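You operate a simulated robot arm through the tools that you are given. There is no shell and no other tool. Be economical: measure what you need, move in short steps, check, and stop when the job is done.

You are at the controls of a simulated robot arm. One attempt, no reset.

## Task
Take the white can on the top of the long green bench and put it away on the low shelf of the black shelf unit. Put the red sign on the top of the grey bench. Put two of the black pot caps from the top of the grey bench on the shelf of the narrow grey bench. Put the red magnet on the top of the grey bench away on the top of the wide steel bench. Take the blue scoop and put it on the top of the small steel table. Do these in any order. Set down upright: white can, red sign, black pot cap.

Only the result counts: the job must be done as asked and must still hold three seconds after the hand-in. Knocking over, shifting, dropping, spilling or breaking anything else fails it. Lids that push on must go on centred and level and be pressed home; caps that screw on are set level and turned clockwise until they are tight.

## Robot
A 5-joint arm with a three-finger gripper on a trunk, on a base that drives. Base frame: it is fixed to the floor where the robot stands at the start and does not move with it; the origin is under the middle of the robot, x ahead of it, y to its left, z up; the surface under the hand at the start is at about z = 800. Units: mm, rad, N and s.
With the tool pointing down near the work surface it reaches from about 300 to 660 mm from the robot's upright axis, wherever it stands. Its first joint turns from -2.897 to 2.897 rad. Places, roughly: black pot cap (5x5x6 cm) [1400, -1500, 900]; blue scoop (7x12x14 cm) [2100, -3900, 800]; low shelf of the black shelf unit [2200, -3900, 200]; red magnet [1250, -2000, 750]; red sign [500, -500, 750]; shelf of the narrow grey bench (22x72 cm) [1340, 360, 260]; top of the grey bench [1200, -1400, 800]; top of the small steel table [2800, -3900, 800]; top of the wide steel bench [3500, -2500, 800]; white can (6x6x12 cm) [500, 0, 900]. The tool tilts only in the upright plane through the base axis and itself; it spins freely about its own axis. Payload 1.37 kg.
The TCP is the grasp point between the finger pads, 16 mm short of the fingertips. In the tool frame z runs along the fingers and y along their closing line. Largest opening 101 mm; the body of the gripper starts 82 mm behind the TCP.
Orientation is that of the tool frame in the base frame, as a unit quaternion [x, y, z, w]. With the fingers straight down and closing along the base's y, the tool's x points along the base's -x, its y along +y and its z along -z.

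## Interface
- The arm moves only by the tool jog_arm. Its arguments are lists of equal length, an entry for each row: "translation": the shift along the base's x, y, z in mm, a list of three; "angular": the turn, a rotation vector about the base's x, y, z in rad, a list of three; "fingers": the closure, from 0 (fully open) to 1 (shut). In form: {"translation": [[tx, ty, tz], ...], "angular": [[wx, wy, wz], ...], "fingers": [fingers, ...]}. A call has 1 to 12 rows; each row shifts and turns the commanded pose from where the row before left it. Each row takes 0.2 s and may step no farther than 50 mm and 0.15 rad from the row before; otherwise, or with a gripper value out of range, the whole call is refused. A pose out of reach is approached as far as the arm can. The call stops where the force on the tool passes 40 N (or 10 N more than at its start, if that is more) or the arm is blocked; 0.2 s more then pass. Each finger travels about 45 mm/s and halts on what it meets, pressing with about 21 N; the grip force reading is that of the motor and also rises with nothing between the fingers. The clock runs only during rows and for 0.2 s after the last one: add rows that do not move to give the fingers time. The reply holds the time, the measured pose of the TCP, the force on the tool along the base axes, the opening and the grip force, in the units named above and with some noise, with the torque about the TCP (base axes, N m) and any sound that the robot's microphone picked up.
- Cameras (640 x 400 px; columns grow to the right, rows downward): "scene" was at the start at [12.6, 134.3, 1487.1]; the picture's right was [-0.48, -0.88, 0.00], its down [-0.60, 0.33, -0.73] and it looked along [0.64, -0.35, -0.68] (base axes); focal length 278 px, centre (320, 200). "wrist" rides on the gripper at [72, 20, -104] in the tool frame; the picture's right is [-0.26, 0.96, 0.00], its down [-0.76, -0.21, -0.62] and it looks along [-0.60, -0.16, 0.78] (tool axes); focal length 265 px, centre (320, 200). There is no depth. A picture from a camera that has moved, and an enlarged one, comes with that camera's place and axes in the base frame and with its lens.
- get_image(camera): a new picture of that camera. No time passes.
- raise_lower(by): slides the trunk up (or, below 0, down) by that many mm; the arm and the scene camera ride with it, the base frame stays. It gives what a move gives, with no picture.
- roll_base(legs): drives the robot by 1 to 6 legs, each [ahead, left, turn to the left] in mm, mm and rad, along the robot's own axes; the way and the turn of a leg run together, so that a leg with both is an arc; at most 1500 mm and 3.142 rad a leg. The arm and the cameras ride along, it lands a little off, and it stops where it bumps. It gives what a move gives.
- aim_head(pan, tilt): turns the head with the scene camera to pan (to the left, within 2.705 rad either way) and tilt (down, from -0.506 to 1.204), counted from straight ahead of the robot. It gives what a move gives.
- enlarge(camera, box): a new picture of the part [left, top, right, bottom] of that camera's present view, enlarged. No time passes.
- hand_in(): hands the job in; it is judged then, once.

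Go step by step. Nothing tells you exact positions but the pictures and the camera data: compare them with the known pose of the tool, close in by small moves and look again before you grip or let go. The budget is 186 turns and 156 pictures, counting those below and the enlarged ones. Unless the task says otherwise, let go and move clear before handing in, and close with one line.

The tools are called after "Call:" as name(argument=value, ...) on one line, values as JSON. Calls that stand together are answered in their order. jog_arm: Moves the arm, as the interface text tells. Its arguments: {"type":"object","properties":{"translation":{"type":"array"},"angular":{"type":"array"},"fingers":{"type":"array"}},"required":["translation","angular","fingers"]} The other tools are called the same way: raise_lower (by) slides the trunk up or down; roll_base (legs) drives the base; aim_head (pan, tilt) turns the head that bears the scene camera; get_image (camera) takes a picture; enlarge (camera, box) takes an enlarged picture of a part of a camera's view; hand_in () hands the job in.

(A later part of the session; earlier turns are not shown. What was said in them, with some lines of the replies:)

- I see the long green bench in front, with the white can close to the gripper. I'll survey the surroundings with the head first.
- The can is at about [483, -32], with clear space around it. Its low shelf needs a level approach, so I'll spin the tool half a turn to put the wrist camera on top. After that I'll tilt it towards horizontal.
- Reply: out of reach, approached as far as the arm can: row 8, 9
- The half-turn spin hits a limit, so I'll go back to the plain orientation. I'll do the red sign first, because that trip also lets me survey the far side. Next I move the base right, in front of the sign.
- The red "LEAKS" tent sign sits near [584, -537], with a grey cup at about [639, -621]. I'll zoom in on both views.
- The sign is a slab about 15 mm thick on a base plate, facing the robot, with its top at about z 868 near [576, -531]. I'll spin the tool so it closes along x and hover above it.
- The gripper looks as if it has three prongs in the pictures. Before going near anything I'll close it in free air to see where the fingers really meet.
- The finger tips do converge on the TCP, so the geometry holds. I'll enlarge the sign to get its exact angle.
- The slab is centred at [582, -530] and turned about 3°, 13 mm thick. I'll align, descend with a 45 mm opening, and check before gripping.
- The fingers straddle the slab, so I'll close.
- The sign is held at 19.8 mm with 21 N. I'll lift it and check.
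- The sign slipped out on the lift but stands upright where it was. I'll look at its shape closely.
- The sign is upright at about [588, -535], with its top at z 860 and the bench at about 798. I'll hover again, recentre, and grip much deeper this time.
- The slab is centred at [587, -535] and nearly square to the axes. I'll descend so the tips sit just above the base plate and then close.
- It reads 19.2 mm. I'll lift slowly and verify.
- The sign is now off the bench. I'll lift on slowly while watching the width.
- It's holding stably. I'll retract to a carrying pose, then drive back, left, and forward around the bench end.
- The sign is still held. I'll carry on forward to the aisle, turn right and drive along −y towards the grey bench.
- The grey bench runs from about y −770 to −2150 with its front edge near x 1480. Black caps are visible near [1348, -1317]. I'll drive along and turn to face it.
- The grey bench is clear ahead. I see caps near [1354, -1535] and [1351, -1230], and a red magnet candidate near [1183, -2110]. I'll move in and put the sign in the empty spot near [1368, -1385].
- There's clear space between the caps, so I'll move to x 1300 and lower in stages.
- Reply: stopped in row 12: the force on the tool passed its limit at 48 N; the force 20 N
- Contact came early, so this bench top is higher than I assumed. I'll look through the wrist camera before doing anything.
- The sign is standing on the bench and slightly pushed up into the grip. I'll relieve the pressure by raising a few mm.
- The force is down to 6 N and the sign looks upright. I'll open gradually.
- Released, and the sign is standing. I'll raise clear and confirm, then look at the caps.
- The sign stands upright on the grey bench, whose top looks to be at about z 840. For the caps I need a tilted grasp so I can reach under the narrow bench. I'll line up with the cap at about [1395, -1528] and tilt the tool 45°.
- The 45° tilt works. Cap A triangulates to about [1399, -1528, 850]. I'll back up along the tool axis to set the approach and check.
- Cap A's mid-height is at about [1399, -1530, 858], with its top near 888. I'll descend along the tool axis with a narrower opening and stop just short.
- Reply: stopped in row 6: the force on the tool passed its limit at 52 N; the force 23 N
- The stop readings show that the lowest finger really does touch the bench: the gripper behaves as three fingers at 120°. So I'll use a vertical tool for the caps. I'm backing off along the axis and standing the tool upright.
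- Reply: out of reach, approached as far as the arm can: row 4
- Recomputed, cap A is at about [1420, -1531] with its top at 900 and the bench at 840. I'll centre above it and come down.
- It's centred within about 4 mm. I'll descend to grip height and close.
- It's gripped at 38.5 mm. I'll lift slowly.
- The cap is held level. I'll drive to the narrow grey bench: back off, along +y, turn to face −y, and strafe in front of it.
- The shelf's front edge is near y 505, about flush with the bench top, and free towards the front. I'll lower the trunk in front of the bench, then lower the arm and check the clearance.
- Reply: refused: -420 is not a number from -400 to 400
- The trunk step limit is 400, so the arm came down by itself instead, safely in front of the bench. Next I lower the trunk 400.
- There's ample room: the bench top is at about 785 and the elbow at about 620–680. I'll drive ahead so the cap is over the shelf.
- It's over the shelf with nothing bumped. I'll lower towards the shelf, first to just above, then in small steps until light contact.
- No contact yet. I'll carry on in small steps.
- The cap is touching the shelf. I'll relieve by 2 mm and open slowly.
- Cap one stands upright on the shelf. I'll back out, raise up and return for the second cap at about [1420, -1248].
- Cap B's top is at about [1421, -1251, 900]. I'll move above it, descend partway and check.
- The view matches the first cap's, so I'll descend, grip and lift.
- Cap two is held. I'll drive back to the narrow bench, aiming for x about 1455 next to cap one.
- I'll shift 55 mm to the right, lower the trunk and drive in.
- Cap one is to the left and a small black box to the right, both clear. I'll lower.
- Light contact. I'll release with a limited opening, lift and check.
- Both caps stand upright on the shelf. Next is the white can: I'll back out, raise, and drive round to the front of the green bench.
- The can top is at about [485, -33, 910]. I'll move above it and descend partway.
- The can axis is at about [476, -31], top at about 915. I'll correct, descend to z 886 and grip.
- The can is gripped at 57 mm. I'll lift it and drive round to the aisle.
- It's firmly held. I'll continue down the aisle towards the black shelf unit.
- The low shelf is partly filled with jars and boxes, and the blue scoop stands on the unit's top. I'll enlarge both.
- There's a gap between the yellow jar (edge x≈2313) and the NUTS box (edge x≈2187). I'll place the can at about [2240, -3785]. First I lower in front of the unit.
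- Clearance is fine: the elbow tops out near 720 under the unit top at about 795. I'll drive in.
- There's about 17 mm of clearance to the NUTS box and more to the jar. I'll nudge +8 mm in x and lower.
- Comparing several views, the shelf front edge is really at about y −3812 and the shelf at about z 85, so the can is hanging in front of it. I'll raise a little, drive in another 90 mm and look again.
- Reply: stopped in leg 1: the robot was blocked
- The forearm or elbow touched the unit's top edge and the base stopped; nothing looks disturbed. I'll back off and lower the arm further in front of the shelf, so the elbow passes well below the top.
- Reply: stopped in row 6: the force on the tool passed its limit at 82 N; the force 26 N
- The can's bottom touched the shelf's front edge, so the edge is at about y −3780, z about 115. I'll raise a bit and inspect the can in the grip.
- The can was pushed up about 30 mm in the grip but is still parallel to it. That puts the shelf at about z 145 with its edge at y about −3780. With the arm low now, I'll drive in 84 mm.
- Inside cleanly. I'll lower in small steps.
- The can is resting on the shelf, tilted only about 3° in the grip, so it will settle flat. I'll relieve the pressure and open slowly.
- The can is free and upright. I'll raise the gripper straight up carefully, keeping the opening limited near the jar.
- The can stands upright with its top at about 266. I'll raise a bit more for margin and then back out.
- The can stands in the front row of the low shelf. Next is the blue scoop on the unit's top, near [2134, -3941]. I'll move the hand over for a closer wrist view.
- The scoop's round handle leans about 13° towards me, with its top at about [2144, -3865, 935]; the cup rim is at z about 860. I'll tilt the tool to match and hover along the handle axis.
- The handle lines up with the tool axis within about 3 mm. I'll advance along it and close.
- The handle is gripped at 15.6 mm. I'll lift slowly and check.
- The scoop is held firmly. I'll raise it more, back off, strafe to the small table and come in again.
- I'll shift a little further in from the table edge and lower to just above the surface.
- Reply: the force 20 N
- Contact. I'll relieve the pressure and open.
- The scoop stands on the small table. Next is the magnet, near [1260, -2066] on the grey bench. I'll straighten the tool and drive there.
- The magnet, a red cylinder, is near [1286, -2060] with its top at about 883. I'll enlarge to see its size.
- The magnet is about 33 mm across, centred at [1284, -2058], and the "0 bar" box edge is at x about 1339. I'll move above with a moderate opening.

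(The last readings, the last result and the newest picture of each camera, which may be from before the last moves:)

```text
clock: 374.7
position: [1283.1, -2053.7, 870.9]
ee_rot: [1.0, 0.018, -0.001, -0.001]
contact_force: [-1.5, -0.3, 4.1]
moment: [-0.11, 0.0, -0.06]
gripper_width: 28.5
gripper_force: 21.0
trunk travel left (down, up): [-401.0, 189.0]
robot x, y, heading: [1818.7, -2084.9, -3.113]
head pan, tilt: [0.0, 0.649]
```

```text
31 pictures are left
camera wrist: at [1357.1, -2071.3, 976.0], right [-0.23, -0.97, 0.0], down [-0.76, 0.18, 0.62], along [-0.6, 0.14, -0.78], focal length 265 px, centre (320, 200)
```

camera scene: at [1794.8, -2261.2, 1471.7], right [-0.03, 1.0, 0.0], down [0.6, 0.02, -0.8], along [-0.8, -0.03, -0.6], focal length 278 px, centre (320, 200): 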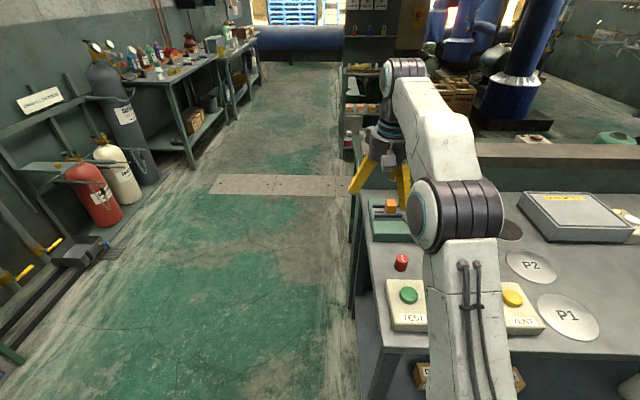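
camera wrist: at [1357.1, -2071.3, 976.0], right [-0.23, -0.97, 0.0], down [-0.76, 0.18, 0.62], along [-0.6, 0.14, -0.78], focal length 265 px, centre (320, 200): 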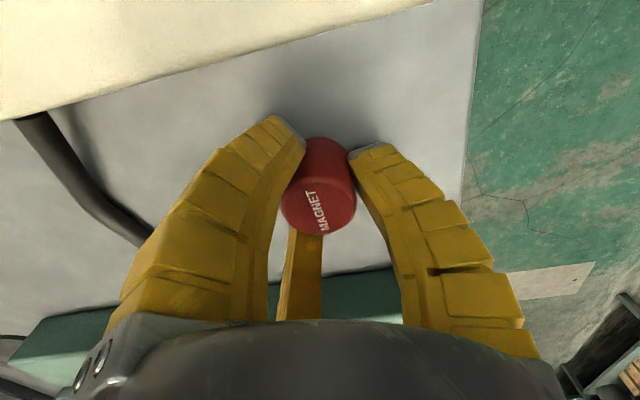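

Gripped at 28.5 mm. I'll lift, back away and turn round to face the wide steel bench.

Call:
jog_arm(translation=[[0, 0, 4], [0, 0, 8], [0, 0, 12], [0, 0, 20], [0, 0, 25], [0, 0, 30], [0, 0, 30], [0, 0, 30], [0, 0, 30], [0, 0, 30], [0, 0, 20]], angular=[[0, 0, 0], [0, 0, 0], [0, 0, 0], [0, 0, 0], [0, 0, 0], [0, 0, 0], [0, 0, 0], [0, 0, 0], [0, 0, 0], [0, 0, 0], [0, 0, 0]], fingers=[1, 1, 1, 1, 1, 1, 1, 1, 1, 1, 1])

Call:
roll_base(legs=[[-500, 0, 0], [0, 0, 3.11]])

Call:
get_image(camera="scene")

Call:
get_image(camera="wrist")

```text
clock: 377.1
position: [1284.1, -2054.5, 1110.2]
ee_rot: [1.0, 0.018, 0.0, 0.0]
contact_force: [-0.3, -0.1, -1.3]
moment: [0.0, 0.01, -0.01]
gripper_width: 26.2
gripper_force: 20.9
trunk travel left (down, up): [-401.0, 189.0]
robot x, y, heading: [1815.5, -2085.3, -3.109]
head pan, tilt: [0.0, 0.649]
```

```text
clock: 387.3
position: [2847.9, -2121.3, 1110.6]
ee_rot: [0.006, 1.0, 0.0, 0.0]
contact_force: [-0.6, -0.1, -1.3]
moment: [0.01, 0.0, -0.01]
gripper_width: 26.1
gripper_force: 21.2
trunk travel left (down, up): [-401.0, 189.0]
robot x, y, heading: [2318.2, -2067.5, -0.012]
head pan, tilt: [0.0, 0.649]
```

```text
30 pictures are left
camera scene: at [2346.5, -1894.7, 1471.7], right [-0.01, -1.0, 0.0], down [-0.6, 0.01, -0.8], along [0.8, -0.01, -0.6], focal length 278 px, centre (320, 200)
```

scene: 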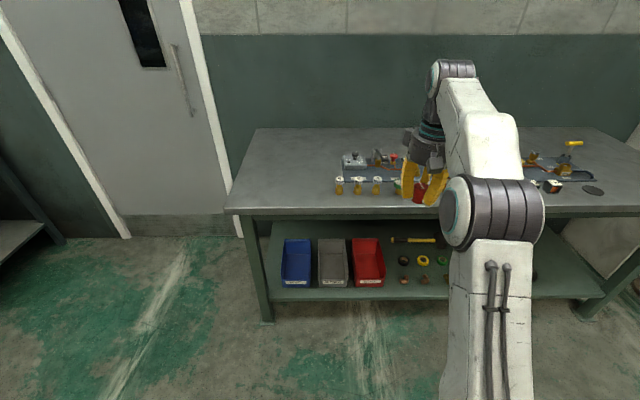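

```text
29 pictures are left
camera wrist: at [2776.7, -2101.3, 1215.0], right [0.27, 0.96, 0.0], down [0.75, -0.22, 0.62], along [0.6, -0.17, -0.78], focal length 265 px, centre (320, 200)
```

wrist: 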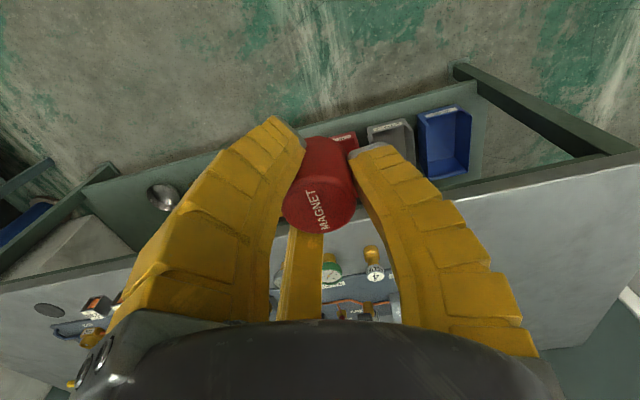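

The left half of the wide bench top is empty, so I'll aim for about [3280, -1760].

Call:
roll_base(legs=[[0, 365, 0.012], [430, 0, 0]])

Call:
get_image(camera="scene")

Call:
get_image(camera="wrist")

```text
clock: 391.8
position: [3278.9, -1746.8, 1110.2]
ee_rot: [-0.003, 1.0, 0.0, 0.0]
contact_force: [0.0, 0.1, -0.8]
moment: [0.01, 0.01, -0.03]
gripper_width: 26.1
gripper_force: 21.3
trunk travel left (down, up): [-401.0, 189.0]
robot x, y, heading: [2747.8, -1700.9, 0.002]
head pan, tilt: [0.0, 0.649]
```

```text
28 pictures are left
camera scene: at [2774.7, -1526.3, 1471.7], right [0.0, -1.0, 0.0], down [-0.6, 0.0, -0.8], along [0.8, 0.0, -0.6], focal length 278 px, centre (320, 200)
```

scene: 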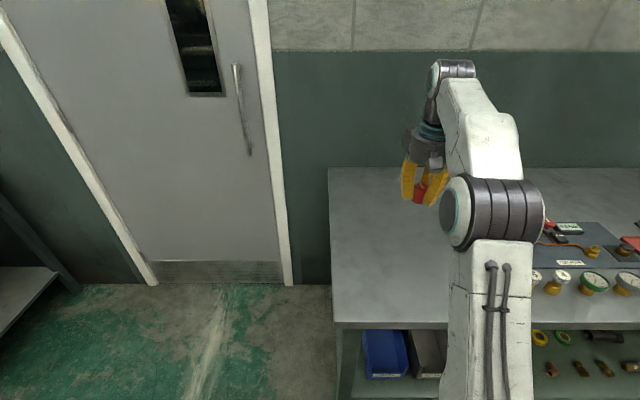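

```text
27 pictures are left
camera wrist: at [3207.9, -1726.4, 1214.9], right [0.26, 0.97, 0.0], down [0.76, -0.2, 0.62], along [0.6, -0.16, -0.78], focal length 265 px, centre (320, 200)
```

wrist: 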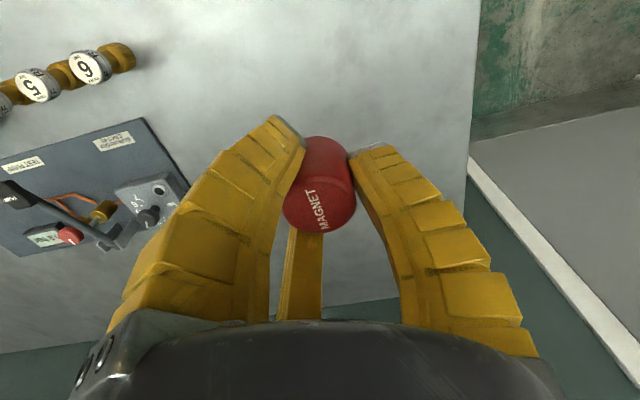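

The bench top is at about z 845 and the spot is clear. I'll lower to just above it.

Call:
jog_arm(translation=[[0, 0, -30], [0, 0, -30], [0, 0, -30], [0, 0, -30], [0, 0, -30], [0, 0, -25], [0, 0, -15], [0, 0, -8]], angular=[[0, 0, 0], [0, 0, 0], [0, 0, 0], [0, 0, 0], [0, 0, 0], [0, 0, 0], [0, 0, 0], [0, 0, 0]], fingers=[1, 1, 1, 1, 1, 1, 1, 1])

Call:
enlarge(camera="scene", box=[370, 180, 460, 260])

Call:
jog_arm(translation=[[0, 0, -4], [0, 0, -4], [0, 0, 0]], angular=[[0, 0, 0], [0, 0, 0], [0, 0, 0]], fingers=[1, 1, 1])

```text
clock: 393.6
position: [3279.5, -1746.7, 911.0]
ee_rot: [-0.002, 1.0, 0.0, 0.001]
contact_force: [-0.5, 0.2, -0.9]
moment: [0.01, 0.02, -0.03]
gripper_width: 26.4
gripper_force: 20.8
trunk travel left (down, up): [-401.0, 189.0]
robot x, y, heading: [2745.7, -1699.1, 0.004]
head pan, tilt: [0.0, 0.649]
```

```text
5.00 times, centred on (415, 220) of scene
camera zoom: at [2774.3, -1526.3, 1471.8], right [0.0, -1.0, 0.0], down [-0.6, 0.0, -0.8], along [0.8, 0.0, -0.6], focal length 1393 px, centre (-155, 100)
```

zoom: 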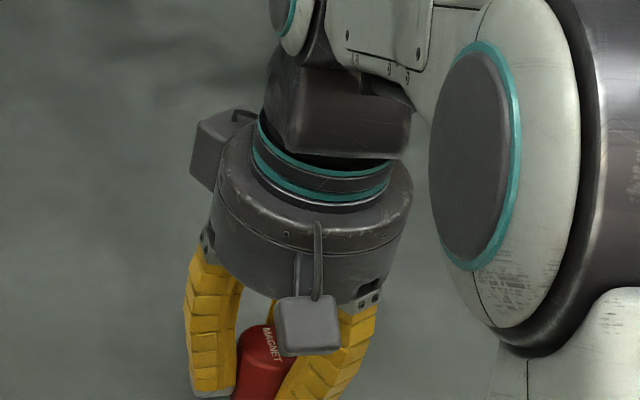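

```text
clock: 394.4
position: [3279.1, -1745.8, 902.0]
ee_rot: [-0.003, 1.0, 0.001, 0.0]
contact_force: [-0.6, -0.1, -1.2]
moment: [0.0, 0.0, 0.0]
gripper_width: 25.7
gripper_force: 21.2
trunk travel left (down, up): [-401.0, 189.0]
robot x, y, heading: [2748.7, -1700.2, 0.007]
head pan, tilt: [0.0, 0.649]
```

Call:
jog_arm(translation=[[0, 0, -4], [0, 0, -4], [0, 0, 0]], angular=[[0, 0, 0], [0, 0, 0], [0, 0, 0]], fingers=[1, 1, 1])

Call:
jog_arm(translation=[[0, 0, -3], [0, 0, -3], [0, 0, 0]], angular=[[0, 0, 0], [0, 0, 0], [0, 0, 0]], fingers=[1, 1, 1])

```text
clock: 395.2
position: [3277.9, -1746.0, 896.0]
ee_rot: [-0.002, 1.0, -0.001, -0.001]
contact_force: [0.2, -0.6, -1.3]
moment: [-0.01, -0.01, -0.01]
gripper_width: 25.9
gripper_force: 20.9
trunk travel left (down, up): [-401.0, 189.0]
robot x, y, heading: [2749.4, -1699.7, -0.002]
head pan, tilt: [0.0, 0.649]
```

```text
clock: 396.0
position: [3279.3, -1747.6, 889.8]
ee_rot: [-0.004, 1.0, 0.0, 0.0]
contact_force: [-0.4, 0.1, -1.0]
moment: [-0.02, 0.02, -0.02]
gripper_width: 25.9
gripper_force: 21.3
trunk travel left (down, up): [-401.0, 189.0]
robot x, y, heading: [2751.6, -1701.4, 0.003]
head pan, tilt: [0.0, 0.649]
```

Call:
jog_arm(translation=[[0, 0, -3], [0, 0, -3], [0, 0, 0]], angular=[[0, 0, 0], [0, 0, 0], [0, 0, 0]], fingers=[1, 1, 1])

Call:
jog_arm(translation=[[0, 0, -3], [0, 0, -2], [0, 0, 0]], angular=[[0, 0, 0], [0, 0, 0], [0, 0, 0]], fingers=[1, 1, 1])

Call:
enlarge(camera="scene", box=[370, 200, 460, 280])

```text
clock: 396.8
position: [3278.8, -1746.9, 883.9]
ee_rot: [-0.003, 1.0, 0.0, 0.0]
contact_force: [0.3, -0.1, -0.8]
moment: [-0.01, -0.01, 0.01]
gripper_width: 26.0
gripper_force: 21.2
trunk travel left (down, up): [-401.0, 189.0]
robot x, y, heading: [2750.2, -1701.7, 0.002]
head pan, tilt: [0.0, 0.649]
```

```text
clock: 397.6
position: [3279.7, -1746.6, 878.3]
ee_rot: [-0.003, 1.0, 0.001, 0.001]
contact_force: [0.6, 0.1, -1.5]
moment: [-0.01, 0.01, 0.0]
gripper_width: 26.2
gripper_force: 21.0
trunk travel left (down, up): [-401.0, 189.0]
robot x, y, heading: [2746.8, -1697.7, 0.004]
head pan, tilt: [0.0, 0.649]
```

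```text
5.00 times, centred on (415, 240) of scene
camera zoom: at [2774.3, -1526.3, 1471.7], right [0.0, -1.0, 0.0], down [-0.6, 0.0, -0.8], along [0.8, 0.0, -0.6], focal length 1393 px, centre (-155, 0)
```

zoom: 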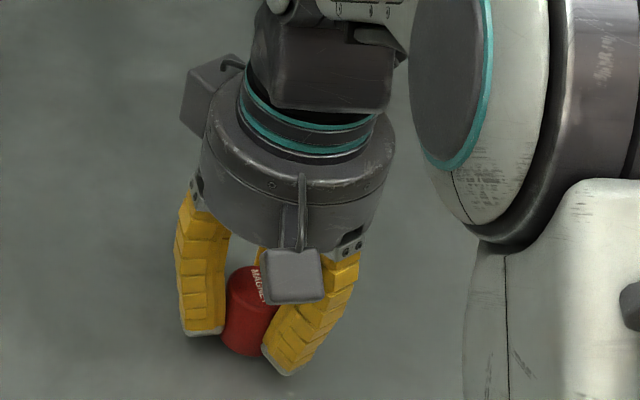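

Close to the surface now, with the shadow closing up. I'll continue in small steps.

Call:
jog_arm(translation=[[0, 0, -3], [0, 0, -3], [0, 0, 0]], angular=[[0, 0, 0], [0, 0, 0], [0, 0, 0]], fingers=[1, 1, 1])

Call:
jog_arm(translation=[[0, 0, -2], [0, 0, -2], [0, 0, 0]], angular=[[0, 0, 0], [0, 0, 0], [0, 0, 0]], fingers=[1, 1, 1])

```text
clock: 398.4
position: [3279.9, -1747.0, 873.1]
ee_rot: [-0.002, 1.0, 0.0, -0.001]
contact_force: [0.3, 0.6, -0.8]
moment: [0.03, 0.0, -0.02]
gripper_width: 25.9
gripper_force: 21.0
trunk travel left (down, up): [-401.0, 189.0]
robot x, y, heading: [2749.4, -1701.2, 0.007]
head pan, tilt: [0.0, 0.649]
```

```text
clock: 399.2
position: [3279.3, -1744.8, 869.9]
ee_rot: [-0.002, 1.0, 0.0, 0.003]
contact_force: [1.1, -2.9, 14.7]
moment: [-0.12, 0.05, -0.01]
gripper_width: 28.9
gripper_force: 20.8
trunk travel left (down, up): [-401.0, 189.0]
robot x, y, heading: [2747.2, -1699.8, 0.001]
head pan, tilt: [0.0, 0.649]
```

Contact. I'll relieve the pressure, open and lift away.

Call:
jog_arm(translation=[[0, 0, 1], [0, 0, 0], [0, 0, 0], [0, 0, 0], [0, 0, 0]], angular=[[0, 0, 0], [0, 0, 0], [0, 0, 0], [0, 0, 0], [0, 0, 0]], fingers=[1, 0.7, 0.55, 0.4, 0.3])

Call:
jog_arm(translation=[[0, 0, 15], [0, 0, 25], [0, 0, 35], [0, 0, 40], [0, 0, 40], [0, 0, 40]], angular=[[0, 0, 0], [0, 0, 0], [0, 0, 0], [0, 0, 0], [0, 0, 0], [0, 0, 0]], fingers=[0.2, 0.2, 0.1, 0, 0, 0])

Call:
get_image(camera="scene")

Call:
aim_head(pan=-1.5, tilt=0.4)

Call:
get_image(camera="scene")

Call:
aim_head(pan=2.6, tilt=0.4)

Call:
get_image(camera="scene")

```text
clock: 400.4
position: [3280.2, -1745.5, 870.6]
ee_rot: [-0.002, 1.0, 0.0, 0.0]
contact_force: [-0.2, -0.3, 0.4]
moment: [-0.01, -0.02, 0.02]
gripper_width: 73.7
gripper_force: 1.8
trunk travel left (down, up): [-401.0, 189.0]
robot x, y, heading: [2747.0, -1701.3, 0.002]
head pan, tilt: [0.0, 0.649]
```

```text
clock: 401.8
position: [3278.7, -1745.3, 1064.8]
ee_rot: [-0.003, 1.0, 0.0, -0.001]
contact_force: [-0.3, -1.3, 0.5]
moment: [0.0, 0.04, -0.03]
gripper_width: 100.4
gripper_force: 0.0
trunk travel left (down, up): [-401.0, 189.0]
robot x, y, heading: [2749.4, -1700.3, 0.006]
head pan, tilt: [0.0, 0.649]
```

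```text
24 pictures are left
camera scene: at [2774.1, -1526.3, 1471.7], right [0.0, -1.0, 0.0], down [-0.6, 0.0, -0.8], along [0.8, 0.0, -0.6], focal length 278 px, centre (320, 200)
```

scene: 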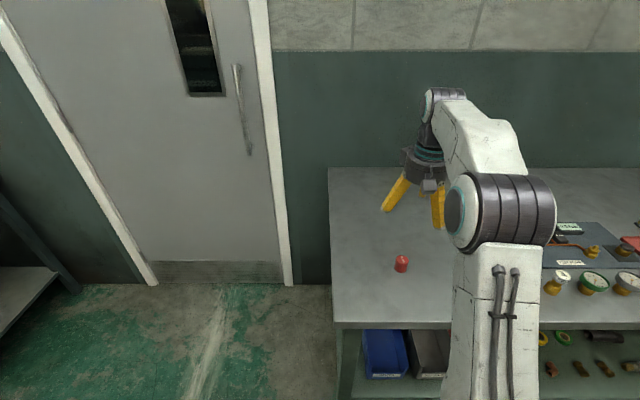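

```text
clock: 403.4
position: [3278.3, -1745.0, 1064.2]
ee_rot: [-0.002, 1.0, 0.001, 0.0]
contact_force: [-0.6, 0.4, -0.2]
moment: [0.0, -0.05, -0.01]
gripper_width: 100.6
gripper_force: 0.1
trunk travel left (down, up): [-401.0, 189.0]
robot x, y, heading: [2746.7, -1701.1, 0.008]
head pan, tilt: [-1.499, 0.4]
```

```text
23 pictures are left
camera scene: at [2694.3, -1619.0, 1494.3], right [-1.0, -0.08, 0.0], down [-0.03, 0.39, -0.92], along [0.07, -0.92, -0.39], focal length 278 px, centre (320, 200)
```

scene: 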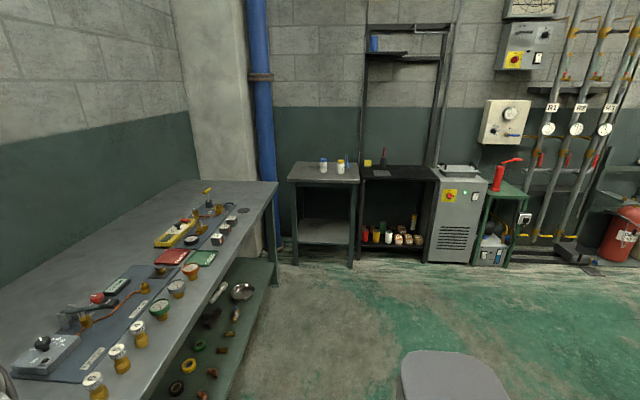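

```text
clock: 406.8
position: [3279.5, -1745.0, 1065.0]
ee_rot: [-0.002, 1.0, 0.0, -0.001]
contact_force: [0.4, -0.1, 0.4]
moment: [0.02, -0.01, 0.0]
gripper_width: 100.5
gripper_force: 0.1
trunk travel left (down, up): [-401.0, 189.0]
robot x, y, heading: [2752.2, -1699.8, 0.002]
head pan, tilt: [2.601, 0.4]
```

```text
22 pictures are left
camera scene: at [2607.8, -1479.1, 1494.3], right [0.51, 0.86, 0.0], down [0.33, -0.2, -0.92], along [-0.79, 0.47, -0.39], focal length 278 px, centre (320, 200)
```

scene: 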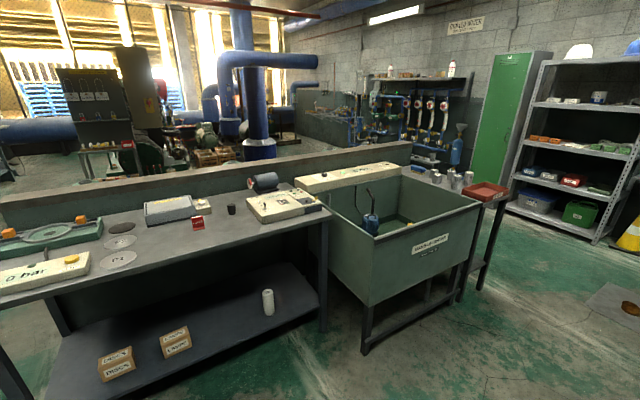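

The pictures show the sign upright on the grey bench, the can on the low shelf, the scoop on the small table and the magnet on the wide steel bench. I saw both caps standing on the narrow bench's shelf when I let go of them. The hand is open and clear, so I'm handing in.

Call:
hand_in()

```text
The job is handed in.
```

I put all five items where you asked, with the can, the sign and both caps standing upright, and handed the job in; no verdict has come back.
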